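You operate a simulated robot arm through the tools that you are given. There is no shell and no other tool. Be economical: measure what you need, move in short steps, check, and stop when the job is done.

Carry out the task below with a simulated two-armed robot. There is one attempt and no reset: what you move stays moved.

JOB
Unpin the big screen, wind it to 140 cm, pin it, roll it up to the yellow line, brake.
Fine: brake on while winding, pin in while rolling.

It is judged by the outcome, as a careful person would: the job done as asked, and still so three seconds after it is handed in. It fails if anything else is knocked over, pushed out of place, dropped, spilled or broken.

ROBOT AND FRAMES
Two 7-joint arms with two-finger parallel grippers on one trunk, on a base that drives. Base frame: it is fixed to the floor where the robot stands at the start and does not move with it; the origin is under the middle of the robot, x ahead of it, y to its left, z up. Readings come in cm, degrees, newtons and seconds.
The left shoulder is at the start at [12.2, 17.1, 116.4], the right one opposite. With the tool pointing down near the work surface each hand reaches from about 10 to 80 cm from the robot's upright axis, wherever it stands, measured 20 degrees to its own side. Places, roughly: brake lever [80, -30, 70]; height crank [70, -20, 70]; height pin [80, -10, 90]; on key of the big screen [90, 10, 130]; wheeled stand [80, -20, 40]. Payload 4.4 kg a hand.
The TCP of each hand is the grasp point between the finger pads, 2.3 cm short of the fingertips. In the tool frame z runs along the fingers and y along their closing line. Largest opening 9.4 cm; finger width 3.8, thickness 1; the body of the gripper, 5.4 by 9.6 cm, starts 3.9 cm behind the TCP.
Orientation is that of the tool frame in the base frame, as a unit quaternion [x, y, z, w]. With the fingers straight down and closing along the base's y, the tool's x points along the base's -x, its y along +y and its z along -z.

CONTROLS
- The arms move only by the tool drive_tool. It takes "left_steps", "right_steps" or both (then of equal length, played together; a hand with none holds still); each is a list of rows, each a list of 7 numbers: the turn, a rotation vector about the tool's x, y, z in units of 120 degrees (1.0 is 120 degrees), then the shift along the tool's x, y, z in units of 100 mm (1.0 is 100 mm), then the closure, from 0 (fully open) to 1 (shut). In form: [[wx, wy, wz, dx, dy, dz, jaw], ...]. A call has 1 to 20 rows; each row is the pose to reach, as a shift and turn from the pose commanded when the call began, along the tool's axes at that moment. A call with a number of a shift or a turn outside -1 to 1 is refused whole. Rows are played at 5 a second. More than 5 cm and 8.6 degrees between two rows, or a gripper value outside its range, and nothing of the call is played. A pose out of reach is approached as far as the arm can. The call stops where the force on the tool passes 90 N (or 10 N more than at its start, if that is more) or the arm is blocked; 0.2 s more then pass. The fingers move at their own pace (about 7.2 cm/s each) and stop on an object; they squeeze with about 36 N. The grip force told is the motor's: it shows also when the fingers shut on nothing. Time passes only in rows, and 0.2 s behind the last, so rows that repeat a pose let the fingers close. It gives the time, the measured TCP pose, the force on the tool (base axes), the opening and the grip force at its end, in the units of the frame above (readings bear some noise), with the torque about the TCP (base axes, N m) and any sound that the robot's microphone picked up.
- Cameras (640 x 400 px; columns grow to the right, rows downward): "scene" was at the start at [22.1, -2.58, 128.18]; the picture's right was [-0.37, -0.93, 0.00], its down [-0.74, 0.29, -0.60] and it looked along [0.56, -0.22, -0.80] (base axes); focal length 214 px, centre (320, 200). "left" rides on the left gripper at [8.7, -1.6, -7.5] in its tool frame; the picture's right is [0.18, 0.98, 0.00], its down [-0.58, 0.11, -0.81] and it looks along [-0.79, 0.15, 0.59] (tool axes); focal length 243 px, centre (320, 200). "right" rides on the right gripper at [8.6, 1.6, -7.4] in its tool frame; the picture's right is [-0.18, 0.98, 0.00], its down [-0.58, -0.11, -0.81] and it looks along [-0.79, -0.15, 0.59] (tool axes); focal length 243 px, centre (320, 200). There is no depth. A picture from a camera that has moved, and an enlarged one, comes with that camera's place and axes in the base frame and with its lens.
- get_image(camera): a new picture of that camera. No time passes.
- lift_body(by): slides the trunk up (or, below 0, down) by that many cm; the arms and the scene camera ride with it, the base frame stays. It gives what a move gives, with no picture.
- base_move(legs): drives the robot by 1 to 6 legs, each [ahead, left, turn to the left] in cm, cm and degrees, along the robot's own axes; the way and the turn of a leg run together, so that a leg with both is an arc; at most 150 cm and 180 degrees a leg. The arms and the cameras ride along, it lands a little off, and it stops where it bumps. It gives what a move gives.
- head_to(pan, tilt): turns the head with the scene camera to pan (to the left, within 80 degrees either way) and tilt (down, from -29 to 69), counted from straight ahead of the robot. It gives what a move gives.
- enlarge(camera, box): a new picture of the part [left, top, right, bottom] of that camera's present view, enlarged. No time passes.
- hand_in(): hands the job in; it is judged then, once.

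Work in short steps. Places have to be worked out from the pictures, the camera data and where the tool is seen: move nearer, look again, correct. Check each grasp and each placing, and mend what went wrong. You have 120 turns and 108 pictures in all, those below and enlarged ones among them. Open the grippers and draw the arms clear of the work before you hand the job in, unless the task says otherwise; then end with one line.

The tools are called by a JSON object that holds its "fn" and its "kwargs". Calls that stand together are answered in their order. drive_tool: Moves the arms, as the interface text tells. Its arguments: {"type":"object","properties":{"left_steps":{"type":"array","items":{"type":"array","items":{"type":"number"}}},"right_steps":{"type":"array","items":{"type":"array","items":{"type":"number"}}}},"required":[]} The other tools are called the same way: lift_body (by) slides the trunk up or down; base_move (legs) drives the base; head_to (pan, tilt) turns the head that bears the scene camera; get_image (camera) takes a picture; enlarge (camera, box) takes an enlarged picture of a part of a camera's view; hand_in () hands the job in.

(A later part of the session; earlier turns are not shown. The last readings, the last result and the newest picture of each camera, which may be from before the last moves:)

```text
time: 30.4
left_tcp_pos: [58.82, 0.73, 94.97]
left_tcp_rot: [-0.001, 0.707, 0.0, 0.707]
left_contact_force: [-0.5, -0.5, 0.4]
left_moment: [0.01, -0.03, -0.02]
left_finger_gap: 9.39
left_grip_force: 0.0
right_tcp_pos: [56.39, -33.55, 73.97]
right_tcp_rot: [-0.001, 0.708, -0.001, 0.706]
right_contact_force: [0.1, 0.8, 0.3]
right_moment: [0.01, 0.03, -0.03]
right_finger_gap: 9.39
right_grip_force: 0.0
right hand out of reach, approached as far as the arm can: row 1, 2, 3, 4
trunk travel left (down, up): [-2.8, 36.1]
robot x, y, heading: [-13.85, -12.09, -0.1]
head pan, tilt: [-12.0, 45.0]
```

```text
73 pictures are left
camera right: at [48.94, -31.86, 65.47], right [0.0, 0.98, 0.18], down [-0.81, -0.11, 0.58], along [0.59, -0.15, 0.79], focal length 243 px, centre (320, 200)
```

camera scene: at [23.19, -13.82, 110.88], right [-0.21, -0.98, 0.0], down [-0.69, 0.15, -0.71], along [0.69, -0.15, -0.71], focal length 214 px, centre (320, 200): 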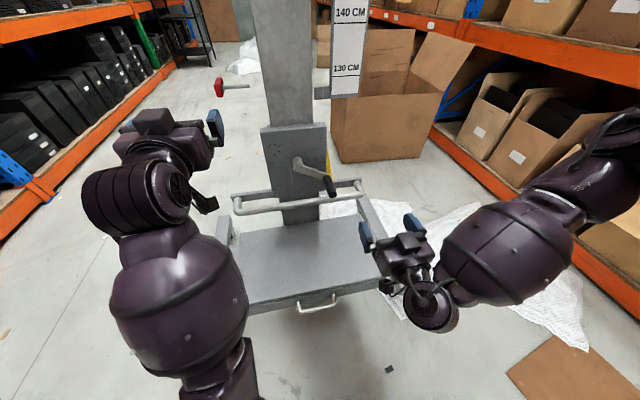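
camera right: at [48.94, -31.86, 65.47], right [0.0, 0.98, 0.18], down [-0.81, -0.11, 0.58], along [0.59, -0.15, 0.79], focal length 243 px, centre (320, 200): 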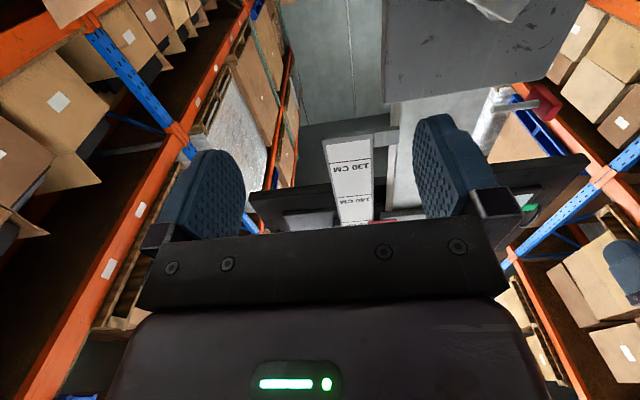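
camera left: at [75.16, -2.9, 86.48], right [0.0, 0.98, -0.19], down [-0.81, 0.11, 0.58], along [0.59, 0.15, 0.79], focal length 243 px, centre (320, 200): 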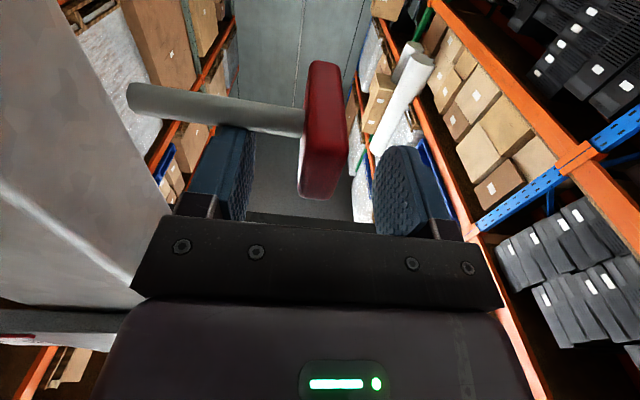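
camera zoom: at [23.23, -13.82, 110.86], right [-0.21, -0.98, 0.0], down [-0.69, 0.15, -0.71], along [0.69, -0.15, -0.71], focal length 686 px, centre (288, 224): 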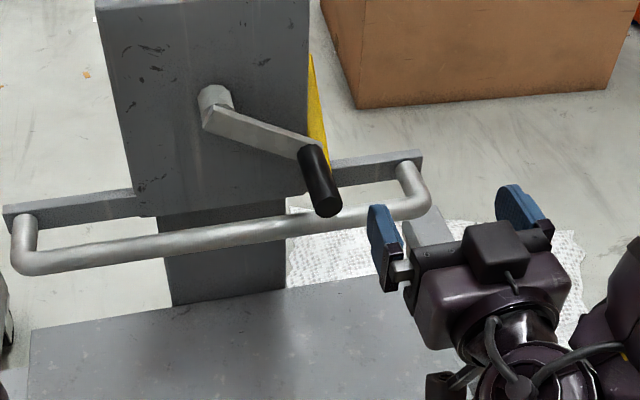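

Still limited, likely by the wrist at horizontal pitch. I pitch the right fingers 40° downward while moving inward.

{"fn": "drive_tool", "kwargs": {"right_steps": [[0, 0.07, 0, -0.05, 0.1, 0, 0], [0, 0.14, 0, -0.05, 0.25, 0, 0], [0, 0.21, 0, 0.0, 0.4, 0, 0], [0, 0.28, 0, 0.1, 0.55, 0, 0], [0, 0.333, 0, 0.2, 0.67, 0, 0]]}}

{"fn": "enlarge", "kwargs": {"camera": "scene", "box": [230, 130, 430, 255]}}

{"fn": "get_image", "kwargs": {"camera": "right"}}

```text
time: 31.6
left_tcp_pos: [58.8, 0.81, 94.99]
left_tcp_rot: [0.0, 0.707, -0.001, 0.707]
left_contact_force: [-0.2, -0.3, -0.3]
left_moment: [0.0, 0.01, 0.01]
left_finger_gap: 9.4
left_grip_force: 0.0
right_tcp_pos: [54.27, -28.17, 72.29]
right_tcp_rot: [0.0, 0.907, -0.001, 0.421]
right_contact_force: [1.1, 1.3, -0.1]
right_moment: [0.0, 0.03, -0.02]
right_finger_gap: 9.42
right_grip_force: 0.1
right hand out of reach, approached as far as the arm can: row 4, 5
trunk travel left (down, up): [-2.8, 36.1]
robot x, y, heading: [-14.11, -12.06, -0.0]
head pan, tilt: [-12.0, 45.0]
```

```text
3.20 times, centred on (330, 192) of scene
camera zoom: at [23.22, -13.83, 110.86], right [-0.21, -0.98, 0.0], down [-0.69, 0.15, -0.71], along [0.69, -0.15, -0.71], focal length 686 px, centre (288, 224)
```

zoom: 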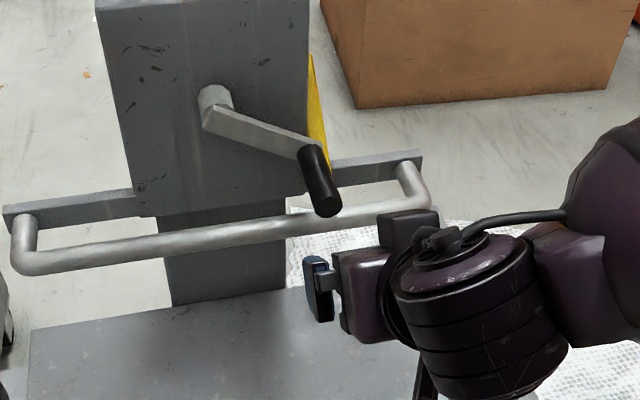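

```text
71 pictures are left
camera right: at [43.12, -26.38, 70.46], right [0.12, 0.98, 0.14], down [-0.24, -0.11, 0.96], along [0.96, -0.15, 0.22], focal length 243 px, centre (320, 200)
```

right: 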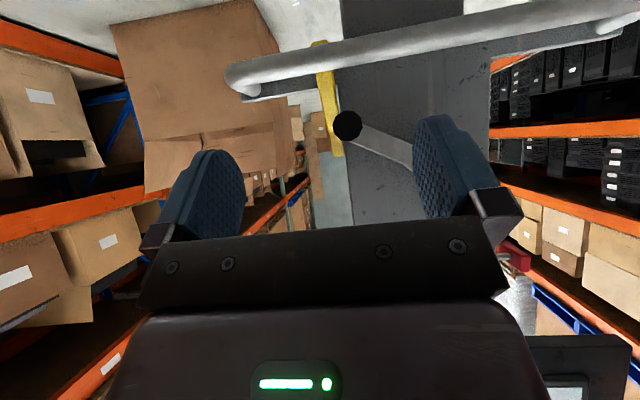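

Now the hand camera sees the grip end-on; it sits at y≈−26.5, z≈69. I advance in two parts toward it.

{"fn": "drive_tool", "kwargs": {"right_steps": [[0, 0, 0, -0.08, 0.06, 0.28, 0], [0, 0, 0, -0.16, 0.12, 0.55, 0], [0, 0, 0, -0.26, 0.17, 0.83, 0]]}}

{"fn": "get_image", "kwargs": {"camera": "right"}}

```text
time: 32.4
left_tcp_pos: [58.85, 0.66, 95.03]
left_tcp_rot: [-0.001, 0.707, 0.0, 0.707]
left_contact_force: [-0.3, -0.8, 1.0]
left_moment: [-0.01, 0.02, 0.01]
left_finger_gap: 9.42
left_grip_force: 0.0
right_tcp_pos: [60.94, -30.28, 71.05]
right_tcp_rot: [0.0, 0.906, -0.001, 0.422]
right_contact_force: [-1.4, 0.7, 0.4]
right_moment: [-0.02, -0.03, 0.03]
right_finger_gap: 9.4
right_grip_force: 0.0
right hand out of reach, approached as far as the arm can: row 1, 2, 3
trunk travel left (down, up): [-2.8, 36.1]
robot x, y, heading: [-13.91, -12.41, -0.0]
head pan, tilt: [-12.0, 45.0]
```

```text
70 pictures are left
camera right: at [49.66, -28.51, 69.32], right [0.12, 0.98, 0.14], down [-0.24, -0.11, 0.96], along [0.96, -0.15, 0.23], focal length 243 px, centre (320, 200)
```

right: 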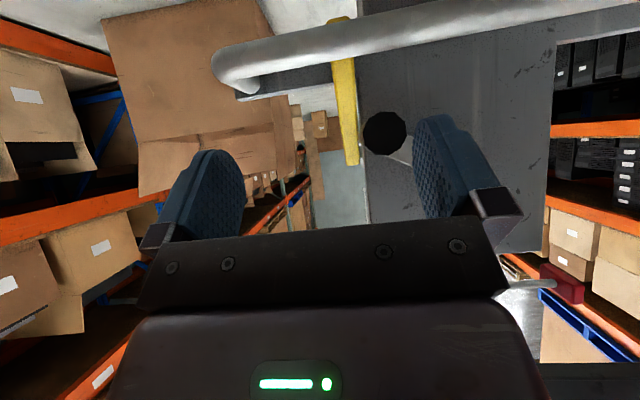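

The arm is limited because the crank lies too near the robot's centreline. I retract the hand and move the base back left 12 cm and ahead 6 cm.

{"fn": "drive_tool", "kwargs": {"right_steps": [[0, 0, 0, 0, -0.3, -0.4, 0], [0, 0, 0, 0, -0.6, -0.8, 0], [0, 0, 0, 0, -0.9, -1.0, 0]]}}

{"fn": "base_move", "kwargs": {"legs": [[0, 12, 0], [6, 0, 0]]}}

{"fn": "get_image", "kwargs": {"camera": "scene"}}

```text
time: 33.2
left_tcp_pos: [58.88, 0.65, 95.12]
left_tcp_rot: [-0.001, 0.707, -0.001, 0.707]
left_contact_force: [-0.4, 0.3, -0.8]
left_moment: [-0.02, -0.01, -0.02]
left_finger_gap: 9.4
left_grip_force: 0.0
right_tcp_pos: [53.11, -38.71, 77.5]
right_tcp_rot: [0.002, 0.907, -0.001, 0.422]
right_contact_force: [0.4, 0.5, 0.5]
right_moment: [-0.01, 0.01, -0.01]
right_finger_gap: 9.4
right_grip_force: 0.1
trunk travel left (down, up): [-2.8, 36.1]
robot x, y, heading: [-13.84, -12.38, 0.2]
head pan, tilt: [-12.0, 45.0]
```

```text
time: 35.5
left_tcp_pos: [64.78, 13.38, 95.02]
left_tcp_rot: [-0.002, 0.707, 0.001, 0.707]
left_contact_force: [0.5, 0.1, 0.3]
left_moment: [-0.02, -0.02, -0.02]
left_finger_gap: 9.42
left_grip_force: 0.0
right_tcp_pos: [59.41, -26.05, 77.53]
right_tcp_rot: [-0.001, 0.907, 0.0, 0.421]
right_contact_force: [-0.2, 0.2, 0.5]
right_moment: [-0.01, 0.0, 0.0]
right_finger_gap: 9.39
right_grip_force: 0.1
trunk travel left (down, up): [-2.8, 36.1]
robot x, y, heading: [-7.85, 0.01, 0.1]
head pan, tilt: [-12.0, 45.0]
```

```text
69 pictures are left
camera scene: at [29.37, -1.31, 110.83], right [-0.2, -0.98, 0.0], down [-0.69, 0.14, -0.71], along [0.69, -0.14, -0.71], focal length 214 px, centre (320, 200)
```

scene: 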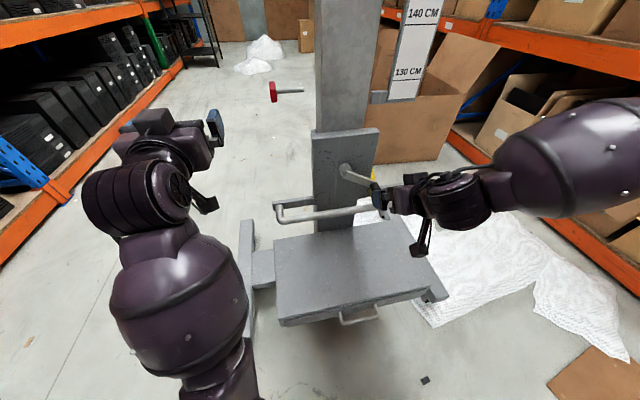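

Right hand at (59.4,−26,77.5). I lower it to grip height before the grip end.

{"fn": "drive_tool", "kwargs": {"right_steps": [[0, 0, 0, 0.2, -0.02, 0.2, 0], [0, 0, 0, 0.4, -0.04, 0.4, 0], [0, 0, 0, 0.62, -0.05, 0.6, 0]]}}

{"fn": "get_image", "kwargs": {"camera": "right"}}

```text
time: 36.3
left_tcp_pos: [64.76, 13.45, 94.93]
left_tcp_rot: [-0.001, 0.707, 0.0, 0.707]
left_contact_force: [0.8, 0.1, -0.1]
left_moment: [0.0, 0.02, 0.03]
left_finger_gap: 9.4
left_grip_force: 0.0
right_tcp_pos: [60.17, -26.48, 68.78]
right_tcp_rot: [-0.001, 0.907, 0.0, 0.421]
right_contact_force: [-0.8, 0.7, -0.1]
right_moment: [-0.01, -0.01, 0.04]
right_finger_gap: 9.41
right_grip_force: 0.1
trunk travel left (down, up): [-2.8, 36.1]
robot x, y, heading: [-7.85, 0.13, 0.1]
head pan, tilt: [-12.0, 45.0]
```

```text
68 pictures are left
camera right: at [48.86, -24.74, 67.01], right [0.12, 0.98, 0.14], down [-0.24, -0.11, 0.96], along [0.96, -0.15, 0.22], focal length 243 px, centre (320, 200)
```

right: 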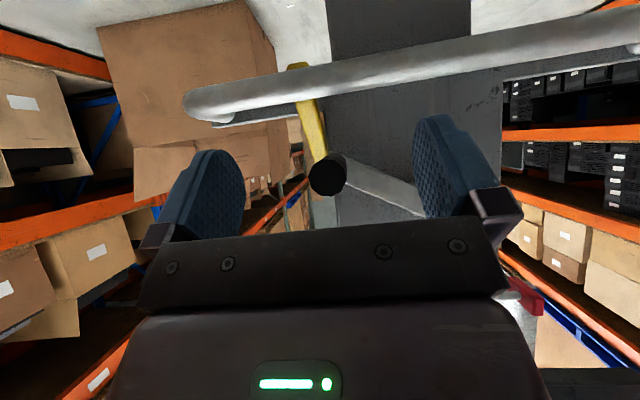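

Reached exactly; grip tip lies at y −26.6, z 69.1. I advance 8.3 cm and close on the grip.

{"fn": "drive_tool", "kwargs": {"right_steps": [[0, 0, 0, -0.19, -0.01, 0.2, 0], [0, 0, 0, -0.37, -0.01, 0.41, 0], [0, 0, 0, -0.56, -0.01, 0.615, 0], [0, 0, 0, -0.56, -0.01, 0.615, 0.5], [0, 0, 0, -0.56, -0.01, 0.615, 1], [0, 0, 0, -0.56, -0.01, 0.615, 1], [0, 0, 0, -0.56, -0.01, 0.615, 1]]}}

{"fn": "get_image", "kwargs": {"camera": "right"}}

{"fn": "enlarge", "kwargs": {"camera": "scene", "box": [280, 120, 440, 220]}}

```text
time: 37.9
left_tcp_pos: [64.8, 13.23, 95.07]
left_tcp_rot: [-0.002, 0.707, 0.0, 0.707]
left_contact_force: [-0.7, 1.0, 0.2]
left_moment: [-0.01, -0.02, 0.04]
left_finger_gap: 9.42
left_grip_force: 0.0
right_tcp_pos: [68.26, -26.54, 69.02]
right_tcp_rot: [0.0, 0.907, -0.001, 0.422]
right_contact_force: [-0.1, -3.6, 2.6]
right_moment: [0.18, 0.02, -0.4]
right_finger_gap: 2.59
right_grip_force: 44.8
trunk travel left (down, up): [-2.8, 36.1]
robot x, y, heading: [-7.87, 0.03, -0.0]
head pan, tilt: [-12.0, 45.0]
```

```text
67 pictures are left
camera right: at [56.95, -24.86, 67.35], right [0.12, 0.98, 0.14], down [-0.24, -0.11, 0.96], along [0.96, -0.15, 0.23], focal length 243 px, centre (320, 200)
```

right: 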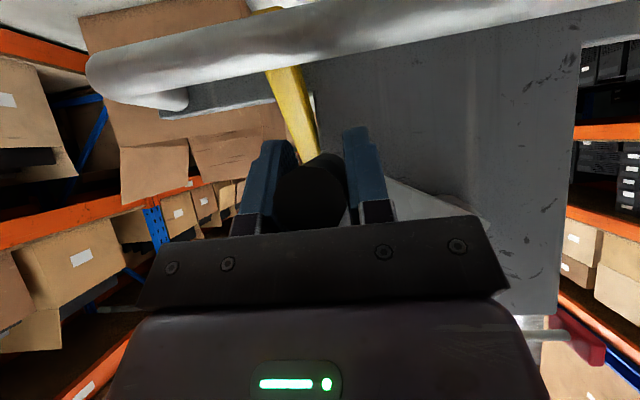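

```text
4.00 times, centred on (360, 170) of scene
camera zoom: at [29.29, -1.33, 110.87], right [-0.2, -0.98, 0.0], down [-0.69, 0.14, -0.71], along [0.69, -0.14, -0.71], focal length 858 px, centre (160, 320)
```

zoom: 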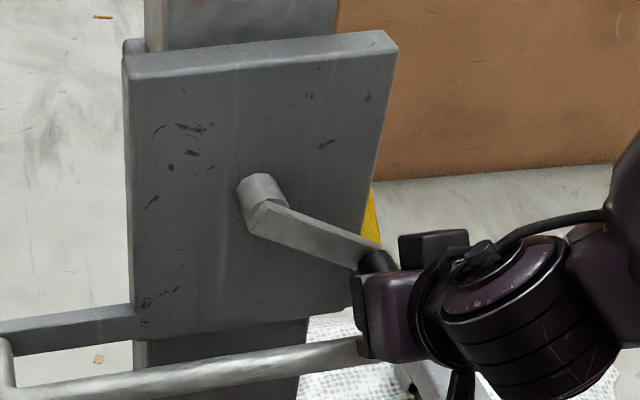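

Grip held (gap 2.6). Hub ≈ (y −17.8, z 73.9), r ≈ 10. I try 60° of turn upward (the right side going up) and look at the pointer.

{"fn": "drive_tool", "kwargs": {"right_steps": [[0, 0, 0, -0.09, -0.055, -0.076, 1], [0, 0, 0, -0.185, -0.098, -0.156, 1], [0, 0, 0, -0.28, -0.12, -0.24, 1], [0, 0, 0, -0.384, -0.129, -0.324, 1], [0, 0, 0, -0.485, -0.118, -0.41, 1], [0, 0, 0, -0.581, -0.092, -0.49, 1], [0, 0, 0, -0.675, -0.048, -0.57, 1], [0, 0, 0, -0.764, 0.01, -0.645, 1]]}}

{"fn": "get_image", "kwargs": {"camera": "right"}}

{"fn": "get_image", "kwargs": {"camera": "scene"}}

```text
time: 39.7
left_tcp_pos: [64.84, 13.21, 95.15]
left_tcp_rot: [-0.003, 0.706, 0.001, 0.708]
left_contact_force: [-0.1, 0.3, 0.2]
left_moment: [0.0, 0.01, -0.03]
left_finger_gap: 9.41
left_grip_force: 0.1
right_tcp_pos: [68.27, -26.82, 79.38]
right_tcp_rot: [0.002, 0.906, -0.004, 0.424]
right_contact_force: [-1.5, -17.6, 1.2]
right_moment: [-0.56, 0.85, 0.62]
right_finger_gap: 2.59
right_grip_force: 45.4
trunk travel left (down, up): [-2.8, 36.1]
robot x, y, heading: [-8.01, -0.14, 0.3]
head pan, tilt: [-12.0, 45.0]
```

```text
65 pictures are left
camera right: at [57.07, -25.08, 77.55], right [0.12, 0.98, 0.14], down [-0.25, -0.1, 0.96], along [0.96, -0.15, 0.23], focal length 243 px, centre (320, 200)
```

right: 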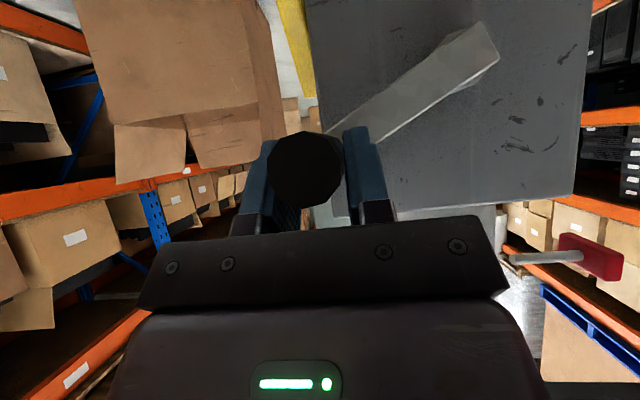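

```text
64 pictures are left
camera scene: at [29.26, -1.47, 110.91], right [-0.21, -0.98, 0.0], down [-0.69, 0.15, -0.71], along [0.69, -0.14, -0.71], focal length 214 px, centre (320, 200)
```

scene: 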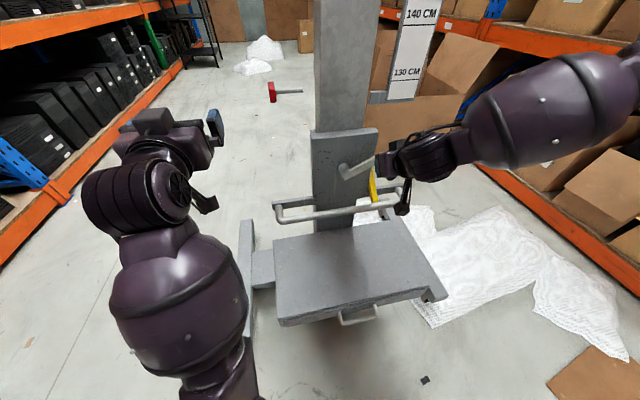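

The crank turned 60° smoothly. I raise the head to read the pointer.

{"fn": "head_to", "kwargs": {"pan": -14, "tilt": 12}}

{"fn": "enlarge", "kwargs": {"camera": "scene", "box": [270, 80, 450, 240]}}

```text
time: 40.7
left_tcp_pos: [64.88, 13.21, 95.18]
left_tcp_rot: [-0.002, 0.707, 0.002, 0.707]
left_contact_force: [0.7, 0.0, 0.4]
left_moment: [-0.01, 0.0, 0.01]
left_finger_gap: 9.4
left_grip_force: 0.0
right_tcp_pos: [68.32, -26.75, 79.32]
right_tcp_rot: [0.002, 0.905, -0.003, 0.425]
right_contact_force: [4.8, -36.3, 16.0]
right_moment: [-0.37, 1.08, 0.45]
right_finger_gap: 2.58
right_grip_force: 44.6
trunk travel left (down, up): [-2.8, 36.1]
robot x, y, heading: [-7.54, 0.12, 0.0]
head pan, tilt: [-14.0, 12.0]
```

```text
2.50 times, centred on (360, 160) of scene
camera zoom: at [30.31, -2.11, 116.08], right [-0.24, -0.97, 0.0], down [-0.2, 0.05, -0.98], along [0.95, -0.23, -0.21], focal length 536 px, centre (220, 300)
```

zoom: 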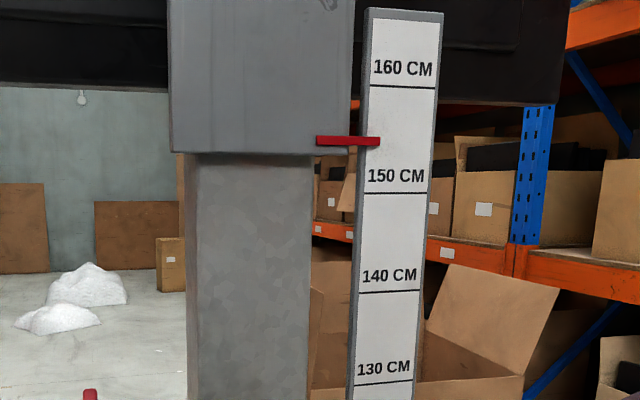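

The pointer went up (≈154), so this way raises it. I turn back the other way by 75° and read again.

{"fn": "drive_tool", "kwargs": {"right_steps": [[0, 0, 0, 0.134, -0.111, 0.114, 1], [0, 0, 0, 0.297, -0.157, 0.251, 1], [0, 0, 0, 0.464, -0.155, 0.392, 1], [0, 0, 0, 0.626, -0.106, 0.528, 1], [0, 0, 0, 0.775, -0.013, 0.655, 1], [0, 0, 0, 0.907, 0.121, 0.766, 1]]}}

{"fn": "enlarge", "kwargs": {"camera": "scene", "box": [270, 80, 450, 240]}}

```text
time: 42.1
left_tcp_pos: [64.83, 13.43, 95.02]
left_tcp_rot: [-0.002, 0.707, 0.001, 0.707]
left_contact_force: [0.7, 0.3, -0.5]
left_moment: [-0.02, -0.03, -0.03]
left_finger_gap: 9.38
left_grip_force: 0.1
right_tcp_pos: [67.89, -25.1, 67.12]
right_tcp_rot: [-0.002, 0.907, 0.001, 0.421]
right_contact_force: [9.3, 4.8, 6.7]
right_moment: [0.14, 1.2, -1.95]
right_finger_gap: 2.6
right_grip_force: 44.6
trunk travel left (down, up): [-2.8, 36.1]
robot x, y, heading: [-8.18, -0.08, 0.2]
head pan, tilt: [-14.0, 12.0]
```

```text
2.50 times, centred on (360, 160) of scene
camera zoom: at [30.41, -1.77, 116.02], right [-0.24, -0.97, 0.0], down [-0.2, 0.05, -0.98], along [0.95, -0.23, -0.21], focal length 536 px, centre (220, 300)
```

zoom: 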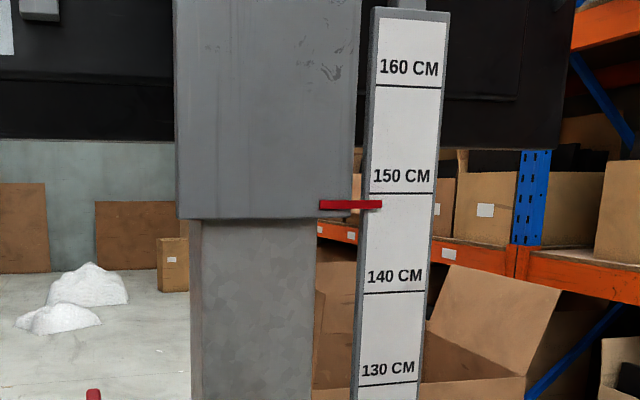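

Turning this way lowers it, about 6 cm per 75°. About 8.7 cm more is wanted; I turn another 50° through the bottom.

{"fn": "drive_tool", "kwargs": {"right_steps": [[0, 0, 0, 0.106, 0.168, 0.09, 1], [0, 0, 0, 0.182, 0.362, 0.154, 1], [0, 0, 0, 0.224, 0.573, 0.189, 1], [0, 0, 0, 0.229, 0.79, 0.194, 1]]}}

{"fn": "enlarge", "kwargs": {"camera": "scene", "box": [270, 80, 450, 240]}}

{"fn": "get_image", "kwargs": {"camera": "right"}}

```text
time: 43.1
left_tcp_pos: [65.13, 13.24, 94.75]
left_tcp_rot: [-0.002, 0.708, 0.002, 0.706]
left_contact_force: [0.3, -0.3, 0.2]
left_moment: [-0.05, -0.01, -0.04]
left_finger_gap: 9.41
left_grip_force: 0.0
right_tcp_pos: [67.02, -21.07, 65.54]
right_tcp_rot: [0.0, 0.909, -0.001, 0.416]
right_contact_force: [0.6, -29.8, -19.7]
right_moment: [-0.48, 0.37, -1.62]
right_finger_gap: 2.57
right_grip_force: 45.5
right hand out of reach, approached as far as the arm can: row 2, 3, 4
trunk travel left (down, up): [-2.8, 36.1]
robot x, y, heading: [-7.96, -0.04, -0.1]
head pan, tilt: [-14.0, 12.0]
```

```text
2.50 times, centred on (360, 160) of scene
camera zoom: at [30.78, -2.02, 115.83], right [-0.24, -0.97, 0.0], down [-0.2, 0.05, -0.98], along [0.95, -0.23, -0.21], focal length 536 px, centre (220, 300)
```

zoom: 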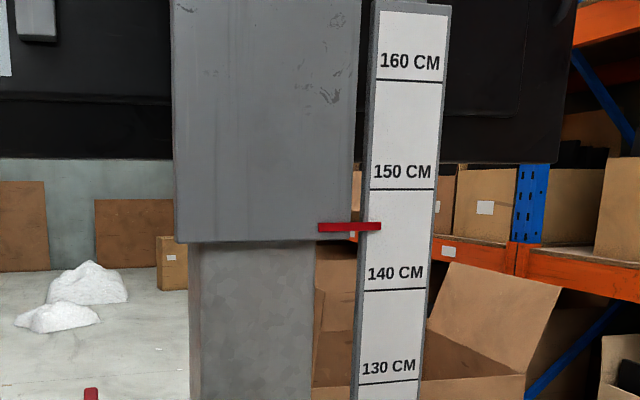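

```text
60 pictures are left
camera right: at [55.76, -19.39, 63.85], right [0.12, 0.98, 0.14], down [-0.23, -0.11, 0.97], along [0.97, -0.15, 0.21], focal length 243 px, centre (320, 200)
```

right: 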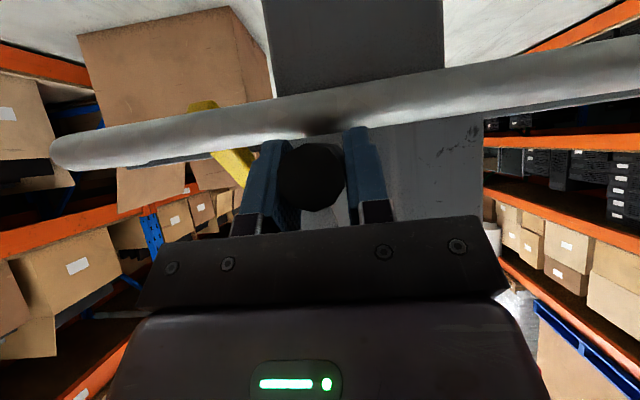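

Reach ends here (pointer ≈146). I release, retract, and shift the base left 14 and ahead 6 to continue the turn with better reach.

{"fn": "drive_tool", "kwargs": {"right_steps": [[0, 0, 0, 0, 0, 0, 0.6], [0, 0, 0, 0, 0, 0, 0], [0, 0, 0, 0, 0, 0, 0], [0, 0, 0, 0.25, 0, -0.3, 0], [0, 0, 0, 0.5, 0, -0.6, 0], [0, 0, 0, 0.64, 0, -0.77, 0]]}}

{"fn": "base_move", "kwargs": {"legs": [[0, 14, 0], [6, 0, 0]]}}

{"fn": "get_image", "kwargs": {"camera": "right"}}

```text
time: 44.5
left_tcp_pos: [64.74, 13.37, 95.02]
left_tcp_rot: [-0.002, 0.707, 0.001, 0.707]
left_contact_force: [0.2, 0.1, 0.6]
left_moment: [0.03, -0.02, 0.03]
left_finger_gap: 9.41
left_grip_force: 0.1
right_tcp_pos: [57.21, -20.75, 66.48]
right_tcp_rot: [0.0, 0.907, -0.001, 0.421]
right_contact_force: [0.7, 0.0, 0.6]
right_moment: [0.01, 0.05, 0.05]
right_finger_gap: 9.39
right_grip_force: 0.1
trunk travel left (down, up): [-2.8, 36.1]
robot x, y, heading: [-7.99, -0.14, 0.2]
head pan, tilt: [-14.0, 12.0]
```

```text
time: 47.0
left_tcp_pos: [70.72, 27.44, 94.92]
left_tcp_rot: [-0.002, 0.707, 0.002, 0.707]
left_contact_force: [0.3, -0.1, 0.0]
left_moment: [-0.01, 0.0, 0.03]
left_finger_gap: 9.38
left_grip_force: 0.0
right_tcp_pos: [63.05, -6.57, 66.43]
right_tcp_rot: [0.0, 0.907, -0.002, 0.421]
right_contact_force: [0.4, 0.3, -0.1]
right_moment: [-0.04, -0.02, -0.01]
right_finger_gap: 9.42
right_grip_force: 0.0
trunk travel left (down, up): [-2.8, 36.1]
robot x, y, heading: [-2.13, 14.27, 0.2]
head pan, tilt: [-14.0, 12.0]
```

```text
59 pictures are left
camera right: at [51.75, -4.99, 64.65], right [0.12, 0.98, 0.14], down [-0.24, -0.11, 0.96], along [0.96, -0.15, 0.23], focal length 243 px, centre (320, 200)
```

right: 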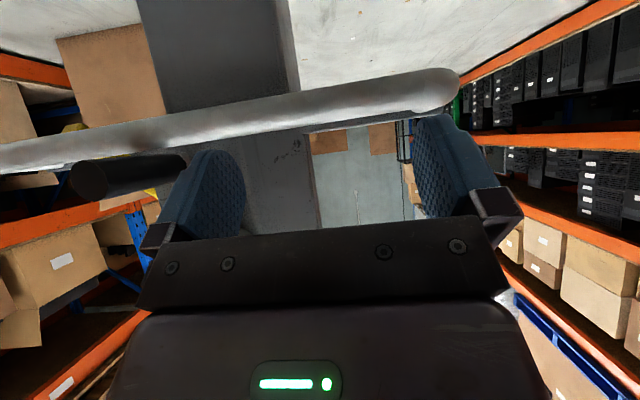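

The grip tip is at about (65.8, −21.8, 65.2). I back the hand a bit and move right to line up.

{"fn": "drive_tool", "kwargs": {"right_steps": [[0, 0, 0, 0.3, 0, -0.25, 0], [0, 0, 0, 0.33, -0.4, -0.24, 0], [0, 0, 0, 0.33, -0.8, -0.24, 0], [0, 0, 0, 0.33, -1.0, -0.24, 0]]}}

{"fn": "drive_tool", "kwargs": {"right_steps": [[0, 0, 0, 0, -0.25, 0, 0], [0, 0, 0, 0, -0.51, 0, 0]]}}

{"fn": "get_image", "kwargs": {"camera": "right"}}

```text
time: 48.0
left_tcp_pos: [70.6, 27.52, 95.01]
left_tcp_rot: [-0.002, 0.707, 0.001, 0.707]
left_contact_force: [-1.1, 0.0, -0.1]
left_moment: [0.01, 0.04, 0.04]
left_finger_gap: 9.38
left_grip_force: 0.1
right_tcp_pos: [59.0, -16.54, 65.43]
right_tcp_rot: [-0.001, 0.907, 0.0, 0.422]
right_contact_force: [-1.2, -0.5, -0.6]
right_moment: [-0.02, -0.01, -0.04]
right_finger_gap: 9.39
right_grip_force: 0.0
trunk travel left (down, up): [-2.8, 36.1]
robot x, y, heading: [-1.87, 14.18, 0.3]
head pan, tilt: [-14.0, 12.0]
```

```text
time: 48.5
left_tcp_pos: [70.55, 27.48, 95.07]
left_tcp_rot: [-0.002, 0.707, 0.0, 0.707]
left_contact_force: [0.0, 1.6, 0.4]
left_moment: [0.02, 0.02, -0.01]
left_finger_gap: 9.39
left_grip_force: 0.2
right_tcp_pos: [59.03, -21.66, 65.35]
right_tcp_rot: [0.0, 0.906, -0.001, 0.422]
right_contact_force: [-0.6, -0.2, 0.1]
right_moment: [0.01, -0.01, 0.01]
right_finger_gap: 9.41
right_grip_force: 0.1
trunk travel left (down, up): [-2.8, 36.1]
robot x, y, heading: [-1.95, 14.06, 0.1]
head pan, tilt: [-14.0, 12.0]
```

```text
58 pictures are left
camera right: at [47.85, -20.02, 63.63], right [0.12, 0.98, 0.14], down [-0.24, -0.11, 0.96], along [0.96, -0.15, 0.23], focal length 243 px, centre (320, 200)
```

right: 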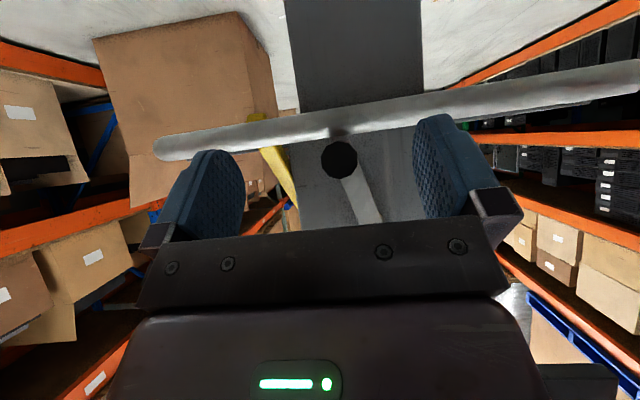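

Lined up: grip at y −21.0, z 65.1. I advance 9 cm and close.

{"fn": "drive_tool", "kwargs": {"right_steps": [[0, 0, 0, -0.19, 0.05, 0.23, 0], [0, 0, 0, -0.38, 0.05, 0.47, 0], [0, 0, 0, -0.565, 0.05, 0.7, 0], [0, 0, 0, -0.565, 0.05, 0.7, 0.5], [0, 0, 0, -0.565, 0.05, 0.7, 1], [0, 0, 0, -0.565, 0.05, 0.7, 1], [0, 0, 0, -0.565, 0.05, 0.7, 1]]}}

{"fn": "enlarge", "kwargs": {"camera": "scene", "box": [320, 80, 500, 240]}}

```text
time: 50.1
left_tcp_pos: [70.59, 27.7, 95.0]
left_tcp_rot: [-0.002, 0.707, 0.001, 0.707]
left_contact_force: [0.3, -0.4, -0.3]
left_moment: [0.01, -0.02, -0.01]
left_finger_gap: 9.39
left_grip_force: 0.0
right_tcp_pos: [68.01, -21.0, 65.35]
right_tcp_rot: [-0.001, 0.907, 0.0, 0.422]
right_contact_force: [0.8, 10.1, -0.9]
right_moment: [-0.43, 0.05, -1.36]
right_finger_gap: 2.6
right_grip_force: 44.7
trunk travel left (down, up): [-2.8, 36.1]
robot x, y, heading: [-1.89, 14.1, 0.3]
head pan, tilt: [-14.0, 12.0]
```

```text
2.50 times, centred on (410, 160) of scene
camera zoom: at [36.23, 12.37, 116.02], right [-0.24, -0.97, 0.0], down [-0.2, 0.05, -0.98], along [0.95, -0.23, -0.21], focal length 536 px, centre (95, 300)
```

zoom: 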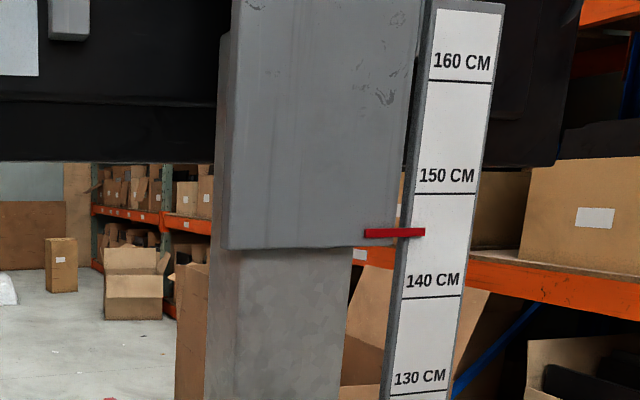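

Gripped again, pointer ≈146.2. Refit circle centre (y −18.75, z 74.4), r 9.45; I turn a further 50°.

{"fn": "drive_tool", "kwargs": {"right_steps": [[0, 0, 0, 0.021, 0.204, 0.018, 1], [0, 0, 0, 0.008, 0.409, 0.007, 1], [0, 0, 0, -0.038, 0.606, -0.032, 1], [0, 0, 0, -0.116, 0.784, -0.098, 1]]}}

{"fn": "enlarge", "kwargs": {"camera": "scene", "box": [320, 80, 500, 240]}}

```text
time: 51.1
left_tcp_pos: [70.65, 27.53, 95.03]
left_tcp_rot: [-0.002, 0.707, 0.001, 0.707]
left_contact_force: [0.2, 0.0, 0.0]
left_moment: [0.01, -0.03, -0.01]
left_finger_gap: 9.4
left_grip_force: 0.1
right_tcp_pos: [67.93, -13.32, 66.87]
right_tcp_rot: [-0.001, 0.907, 0.0, 0.422]
right_contact_force: [-1.1, -5.3, -0.7]
right_moment: [0.1, 1.0, -1.13]
right_finger_gap: 2.54
right_grip_force: 45.0
trunk travel left (down, up): [-2.8, 36.1]
robot x, y, heading: [-2.3, 14.48, 0.5]
head pan, tilt: [-14.0, 12.0]
```

```text
2.50 times, centred on (410, 160) of scene
camera zoom: at [36.2, 12.29, 116.05], right [-0.24, -0.97, 0.0], down [-0.2, 0.05, -0.98], along [0.95, -0.23, -0.21], focal length 536 px, centre (95, 300)
```

zoom: 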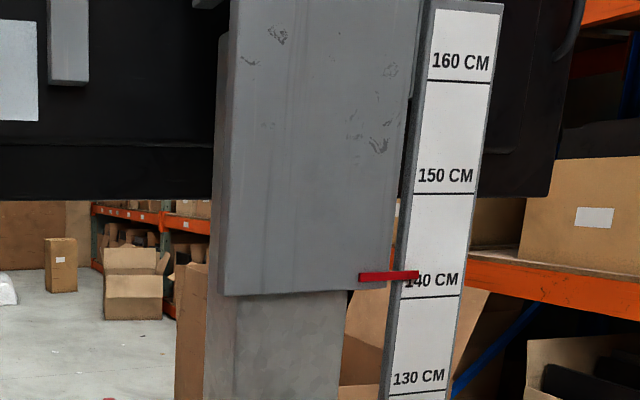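

Pointer ≈142.1; I turn about 24° more.

{"fn": "drive_tool", "kwargs": {"right_steps": [[0, 0, 0, -0.05, 0.078, -0.042, 1], [0, 0, 0, -0.102, 0.147, -0.086, 1], [0, 0, 0, -0.163, 0.212, -0.138, 1], [0, 0, 0, -0.229, 0.268, -0.194, 1], [0, 0, 0, -0.229, 0.268, -0.194, 1]]}}

{"fn": "enlarge", "kwargs": {"camera": "scene", "box": [380, 140, 480, 220]}}

{"fn": "get_image", "kwargs": {"camera": "right"}}

```text
time: 52.4
left_tcp_pos: [70.62, 27.59, 95.08]
left_tcp_rot: [-0.002, 0.707, 0.0, 0.707]
left_contact_force: [0.2, -0.2, 0.4]
left_moment: [-0.01, 0.02, -0.02]
left_finger_gap: 9.39
left_grip_force: 0.1
right_tcp_pos: [67.94, -10.57, 69.76]
right_tcp_rot: [-0.002, 0.906, 0.0, 0.422]
right_contact_force: [-9.1, -6.4, -4.0]
right_moment: [0.17, 1.33, -0.66]
right_finger_gap: 2.57
right_grip_force: 44.8
trunk travel left (down, up): [-2.8, 36.1]
robot x, y, heading: [-2.08, 14.0, 0.3]
head pan, tilt: [-14.0, 12.0]
```

```text
5.00 times, centred on (430, 180) of scene
camera zoom: at [36.21, 12.26, 116.04], right [-0.24, -0.97, 0.0], down [-0.2, 0.05, -0.98], along [0.95, -0.23, -0.21], focal length 1072 px, centre (-230, 300)
```

zoom: 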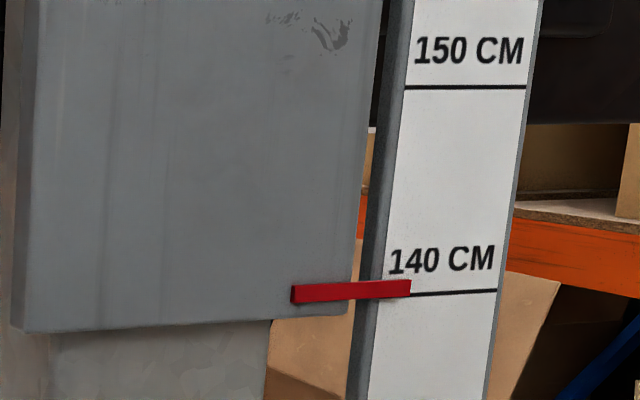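

```text
54 pictures are left
camera right: at [56.77, -8.91, 68.06], right [0.12, 0.98, 0.14], down [-0.24, -0.11, 0.96], along [0.96, -0.15, 0.23], focal length 243 px, centre (320, 200)
```

right: 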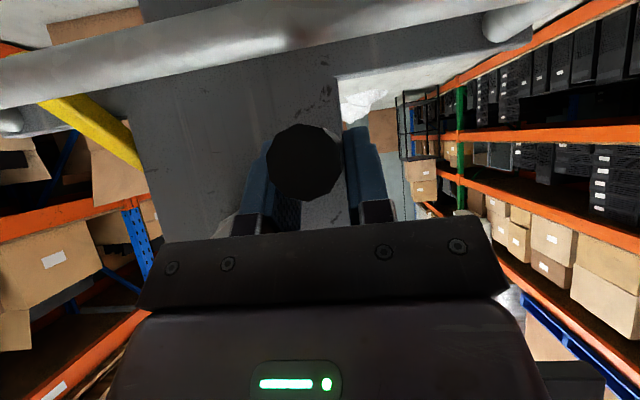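

Pointer is about 0.4–0.6 cm above the 140 line. I turn about 5.5° more.

{"fn": "drive_tool", "kwargs": {"right_steps": [[0, 0, 0, -0.032, 0.023, -0.027, 1], [0, 0, 0, -0.063, 0.042, -0.053, 1], [0, 0, 0, -0.063, 0.042, -0.053, 1]]}}

{"fn": "enlarge", "kwargs": {"camera": "scene", "box": [400, 160, 450, 200]}}

```text
time: 53.1
left_tcp_pos: [70.65, 27.6, 94.97]
left_tcp_rot: [-0.002, 0.707, 0.002, 0.707]
left_contact_force: [-0.3, -0.1, 0.6]
left_moment: [0.04, 0.0, -0.02]
left_finger_gap: 9.38
left_grip_force: 0.2
right_tcp_pos: [68.08, -10.23, 70.52]
right_tcp_rot: [-0.002, 0.907, 0.001, 0.421]
right_contact_force: [-4.3, 4.0, -11.0]
right_moment: [0.34, 1.06, -0.65]
right_finger_gap: 2.55
right_grip_force: 45.0
trunk travel left (down, up): [-2.8, 36.1]
robot x, y, heading: [-2.2, 14.34, 0.3]
head pan, tilt: [-14.0, 12.0]
```

```text
10.00 times, centred on (425, 180) of scene
camera zoom: at [36.29, 12.31, 116.0], right [-0.24, -0.97, 0.0], down [-0.2, 0.05, -0.98], along [0.95, -0.23, -0.21], focal length 2145 px, centre (-730, 400)
```

zoom: 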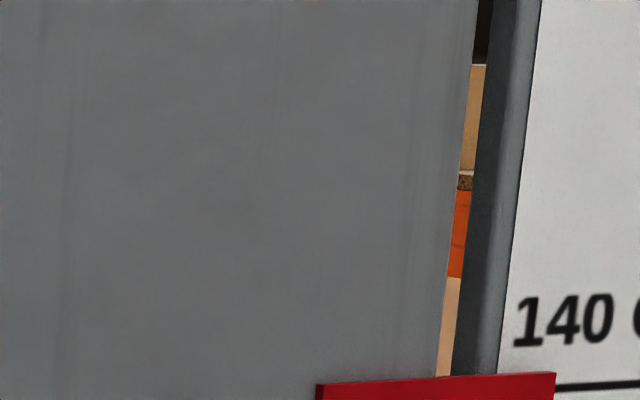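

The pointer is now on the 140 line within ~0.1–0.2 cm. I release the crank grip and withdraw the hand straight back, then recheck.

{"fn": "drive_tool", "kwargs": {"right_steps": [[0, 0, 0, 0, 0, 0, 0.6], [0, 0, 0, 0, 0, 0, 0], [0, 0, 0, 0, 0, 0, 0], [0, 0, 0, 0.25, 0, -0.3, 0], [0, 0, 0, 0.5, 0, -0.6, 0], [0, 0, 0, 0.64, 0, -0.77, 0], [0, 0, 0, 0.4, -0.4, -1, 0]]}}

{"fn": "enlarge", "kwargs": {"camera": "scene", "box": [390, 150, 470, 214]}}

```text
refused: row 7 steps farther than a row can; nothing moved
```

```text
6.25 times, centred on (430, 182) of scene
camera zoom: at [36.29, 12.31, 116.0], right [-0.24, -0.97, 0.0], down [-0.2, 0.05, -0.98], along [0.95, -0.23, -0.21], focal length 1340 px, centre (-368, 312)
```

zoom: 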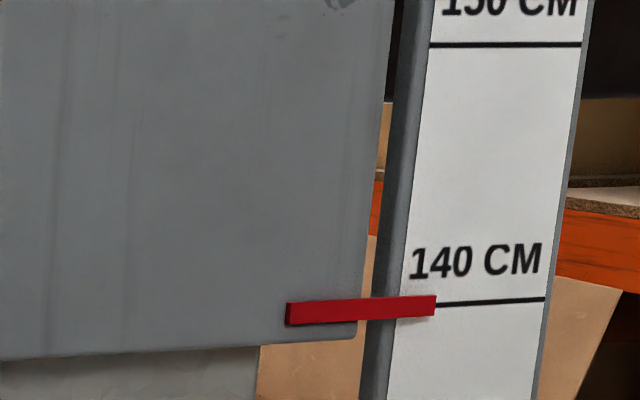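

Row 7 was too long a step; repeating without it. The pointer's end is right on the 140 line.

{"fn": "drive_tool", "kwargs": {"right_steps": [[0, 0, 0, 0, 0, 0, 0.6], [0, 0, 0, 0, 0, 0, 0], [0, 0, 0, 0, 0, 0, 0], [0, 0, 0, 0.25, 0, -0.3, 0], [0, 0, 0, 0.5, 0, -0.6, 0], [0, 0, 0, 0.64, 0, -0.77, 0]]}}

{"fn": "enlarge", "kwargs": {"camera": "scene", "box": [390, 150, 470, 214]}}

{"fn": "get_image", "kwargs": {"camera": "right"}}

```text
time: 54.5
left_tcp_pos: [70.61, 27.58, 95.02]
left_tcp_rot: [-0.002, 0.707, 0.001, 0.707]
left_contact_force: [-0.2, 0.4, -0.4]
left_moment: [0.0, -0.01, -0.01]
left_finger_gap: 9.4
left_grip_force: 0.0
right_tcp_pos: [58.1, -10.42, 70.64]
right_tcp_rot: [-0.001, 0.907, 0.0, 0.421]
right_contact_force: [-0.2, 0.1, 0.3]
right_moment: [0.0, -0.01, 0.01]
right_finger_gap: 9.38
right_grip_force: 0.1
trunk travel left (down, up): [-2.8, 36.1]
robot x, y, heading: [-1.92, 13.97, 0.3]
head pan, tilt: [-14.0, 12.0]
```

```text
6.25 times, centred on (430, 182) of scene
camera zoom: at [36.21, 12.29, 116.03], right [-0.24, -0.97, 0.0], down [-0.2, 0.05, -0.98], along [0.95, -0.23, -0.21], focal length 1340 px, centre (-368, 312)
```

zoom: 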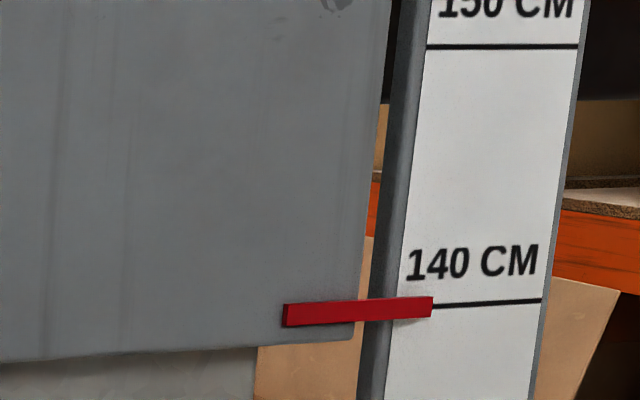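

```text
50 pictures are left
camera right: at [46.78, -8.69, 68.86], right [0.12, 0.98, 0.14], down [-0.24, -0.11, 0.96], along [0.96, -0.15, 0.23], focal length 243 px, centre (320, 200)
```

right: 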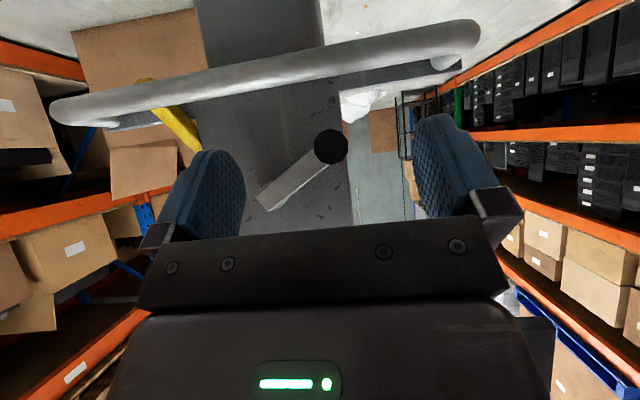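

Height 140 holds after release. Now to re-pin: I draw the right hand back and move the base right 26 cm, so the left hand can reach the pin as before.

{"fn": "drive_tool", "kwargs": {"right_steps": [[0, 0, 0, 0, -0.2, -0.4, 0], [0, 0, 0, 0, -0.4, -0.7, 0]]}}

{"fn": "base_move", "kwargs": {"legs": [[0, -26, 0]]}}

{"fn": "get_image", "kwargs": {"camera": "left"}}

```text
time: 55.1
left_tcp_pos: [70.68, 27.51, 95.04]
left_tcp_rot: [-0.003, 0.707, 0.002, 0.707]
left_contact_force: [0.3, -0.4, 0.6]
left_moment: [-0.01, 0.01, 0.01]
left_finger_gap: 9.4
left_grip_force: 0.0
right_tcp_pos: [54.87, -12.45, 73.04]
right_tcp_rot: [-0.001, 0.906, -0.001, 0.423]
right_contact_force: [0.6, 0.4, 0.3]
right_moment: [0.02, 0.0, -0.02]
right_finger_gap: 9.4
right_grip_force: 0.0
right hand out of reach, approached as far as the arm can: row 2
trunk travel left (down, up): [-2.8, 36.1]
robot x, y, heading: [-2.01, 14.18, 0.2]
head pan, tilt: [-14.0, 12.0]
```

```text
time: 58.0
left_tcp_pos: [70.82, 1.84, 95.06]
left_tcp_rot: [-0.003, 0.707, 0.003, 0.707]
left_contact_force: [-0.6, -0.2, 0.3]
left_moment: [-0.01, -0.02, 0.01]
left_finger_gap: 9.4
left_grip_force: 0.0
right_tcp_pos: [54.97, -38.13, 73.21]
right_tcp_rot: [-0.003, 0.907, 0.001, 0.421]
right_contact_force: [-0.6, 0.8, -0.1]
right_moment: [0.0, 0.02, 0.02]
right_finger_gap: 9.41
right_grip_force: 0.1
trunk travel left (down, up): [-2.8, 36.1]
robot x, y, heading: [-1.78, -11.9, 0.5]
head pan, tilt: [-14.0, 12.0]
```

```text
49 pictures are left
camera left: at [63.25, 0.15, 86.3], right [-0.01, 0.98, -0.19], down [-0.81, 0.1, 0.58], along [0.59, 0.15, 0.79], focal length 243 px, centre (320, 200)
```

left: 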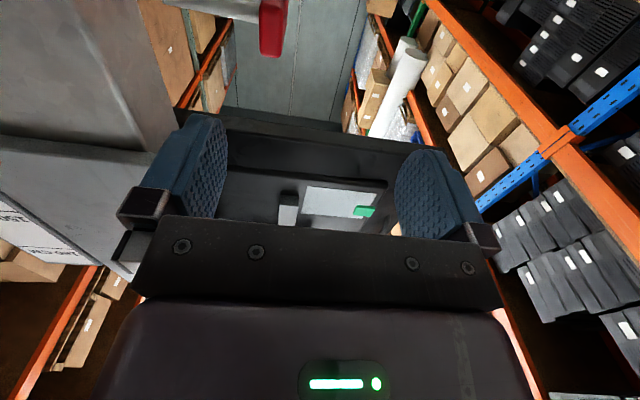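

The pin bar is at y≈−1.6, as left. I line up, go forward to straddle it and close.

{"fn": "drive_tool", "kwargs": {"left_steps": [[0, 0, 0, 0, -0.17, 0.1, 0], [0, 0, 0, 0, -0.34, 0.2, 0], [0, 0, 0, 0, -0.34, 0.5, 0], [0, 0, 0, 0, -0.34, 0.8, 0], [0, 0, 0, 0, -0.34, 1.0, 0]]}}

{"fn": "get_image", "kwargs": {"camera": "left"}}

```text
time: 59.2
left_tcp_pos: [80.9, -1.57, 95.18]
left_tcp_rot: [-0.005, 0.707, 0.002, 0.707]
left_contact_force: [0.8, -0.6, -0.3]
left_moment: [0.0, -0.01, -0.03]
left_finger_gap: 9.37
left_grip_force: 0.1
right_tcp_pos: [55.16, -38.2, 73.18]
right_tcp_rot: [-0.002, 0.907, 0.0, 0.422]
right_contact_force: [0.6, -0.5, 1.0]
right_moment: [0.0, 0.03, 0.02]
right_finger_gap: 9.38
right_grip_force: 0.0
trunk travel left (down, up): [-2.8, 36.1]
robot x, y, heading: [-2.08, -11.92, 0.3]
head pan, tilt: [-14.0, 12.0]
```

```text
48 pictures are left
camera left: at [73.45, -3.19, 86.41], right [-0.01, 0.98, -0.19], down [-0.81, 0.1, 0.58], along [0.59, 0.16, 0.79], focal length 243 px, centre (320, 200)
```

left: 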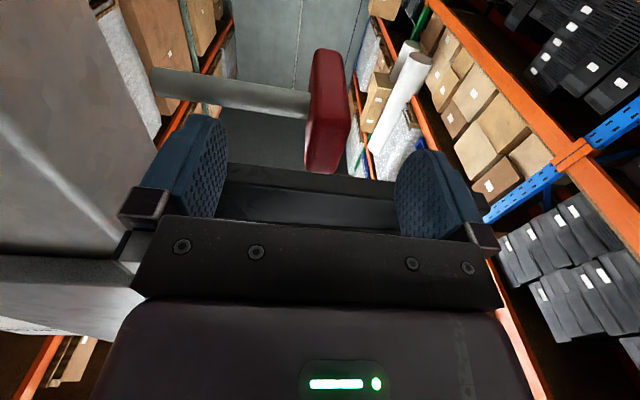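

Straddling well. Forward 1.8 cm and close.

{"fn": "drive_tool", "kwargs": {"left_steps": [[0, 0, 0, 0, 0, 0.18, 0], [0, 0, 0, 0, 0, 0.18, 0.5], [0, 0, 0, 0, 0, 0.18, 1], [0, 0, 0, 0, 0, 0.18, 1], [0, 0, 0, 0, 0, 0.18, 1]]}}

{"fn": "drive_tool", "kwargs": {"left_steps": [[0, 0, 0, 0, -0.1, 0, 1], [0, 0, 0, 0, -0.2, 0, 1], [0, 0, 0, 0, -0.3, 0, 1], [0, 0, 0, 0, -0.37, 0, 1], [0, 0, 0, 0, -0.42, 0, 1]]}}

{"fn": "get_image", "kwargs": {"camera": "left"}}

```text
time: 60.4
left_tcp_pos: [82.75, -1.68, 95.14]
left_tcp_rot: [-0.003, 0.707, 0.001, 0.707]
left_contact_force: [2.3, -7.9, -0.1]
left_moment: [0.25, -0.08, -0.91]
left_finger_gap: 1.45
left_grip_force: 45.3
right_tcp_pos: [54.94, -38.13, 73.16]
right_tcp_rot: [-0.002, 0.907, 0.0, 0.422]
right_contact_force: [-0.1, 0.6, -0.5]
right_moment: [0.02, 0.0, 0.01]
right_finger_gap: 9.41
right_grip_force: 0.1
trunk travel left (down, up): [-2.8, 36.1]
robot x, y, heading: [-1.94, -11.89, 0.5]
head pan, tilt: [-14.0, 12.0]
```

```text
time: 61.6
left_tcp_pos: [82.64, -5.18, 95.14]
left_tcp_rot: [-0.005, 0.705, 0.005, 0.71]
left_contact_force: [20.8, 12.7, 24.2]
left_moment: [0.24, 0.35, -1.47]
left_finger_gap: 1.49
left_grip_force: 44.9
right_tcp_pos: [55.06, -38.03, 73.41]
right_tcp_rot: [-0.003, 0.906, -0.001, 0.422]
right_contact_force: [0.1, -0.1, -1.1]
right_moment: [0.0, 0.01, 0.0]
right_finger_gap: 9.44
right_grip_force: 0.1
trunk travel left (down, up): [-2.8, 36.1]
robot x, y, heading: [-1.85, -11.48, 0.3]
head pan, tilt: [-14.0, 12.0]
```

```text
47 pictures are left
camera left: at [75.18, -6.91, 86.36], right [-0.01, 0.98, -0.18], down [-0.81, 0.1, 0.58], along [0.58, 0.16, 0.8], focal length 243 px, centre (320, 200)
```

left: 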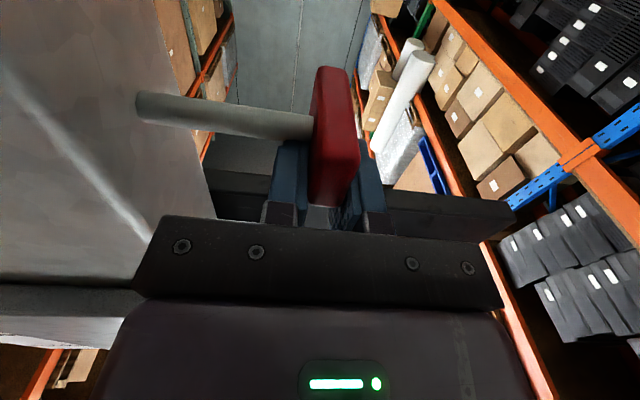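

The pin is back at its starting depth (TCP y −5.2). I open and withdraw the left hand straight back, and check the reading and pin.

{"fn": "drive_tool", "kwargs": {"left_steps": [[0, 0, 0, 0, 0.03, 0, 0.7], [0, 0, 0, 0, 0.05, 0, 0.3], [0, 0, 0, 0, 0.05, 0, 0], [0, 0, 0, 0, 0.05, 0, 0], [0, 0, 0, 0, 0.05, -0.4, 0], [0, 0, 0, 0, 0.1, -0.8, 0], [0, 0, 0, 0, 0.3, -1.0, 0]]}}

{"fn": "get_image", "kwargs": {"camera": "left"}}

{"fn": "get_image", "kwargs": {"camera": "scene"}}

```text
time: 63.2
left_tcp_pos: [73.19, -1.62, 95.39]
left_tcp_rot: [-0.001, 0.701, 0.02, 0.712]
left_contact_force: [0.2, 0.4, -0.1]
left_moment: [0.0, -0.01, 0.02]
left_finger_gap: 9.38
left_grip_force: 0.1
right_tcp_pos: [55.04, -38.02, 73.16]
right_tcp_rot: [-0.003, 0.906, 0.0, 0.422]
right_contact_force: [0.5, 0.5, -0.5]
right_moment: [0.0, 0.06, -0.02]
right_finger_gap: 9.42
right_grip_force: 0.1
trunk travel left (down, up): [-2.8, 36.1]
robot x, y, heading: [-1.77, -11.77, 0.3]
head pan, tilt: [-14.0, 12.0]
```

```text
46 pictures are left
camera left: at [65.8, -3.25, 86.44], right [-0.02, 0.99, -0.16], down [-0.82, 0.07, 0.57], along [0.57, 0.14, 0.81], focal length 243 px, centre (320, 200)
```

left: 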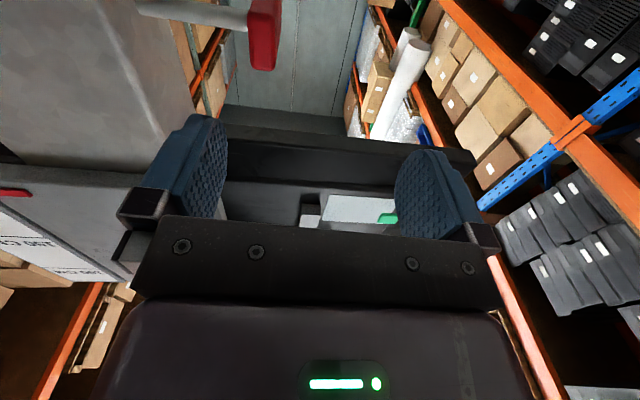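

```text
45 pictures are left
camera scene: at [36.38, -13.51, 116.04], right [-0.23, -0.97, 0.0], down [-0.2, 0.05, -0.98], along [0.95, -0.23, -0.21], focal length 214 px, centre (320, 200)
```

scene: 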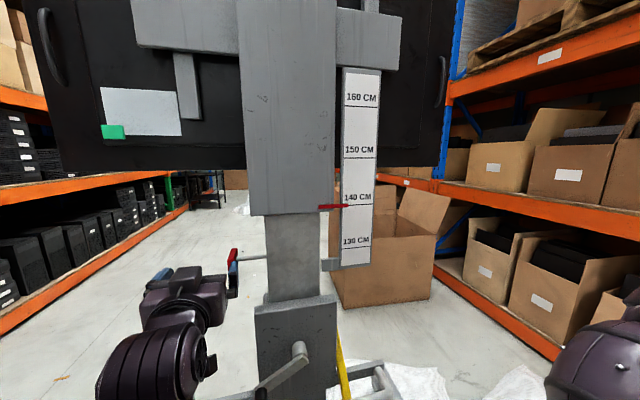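

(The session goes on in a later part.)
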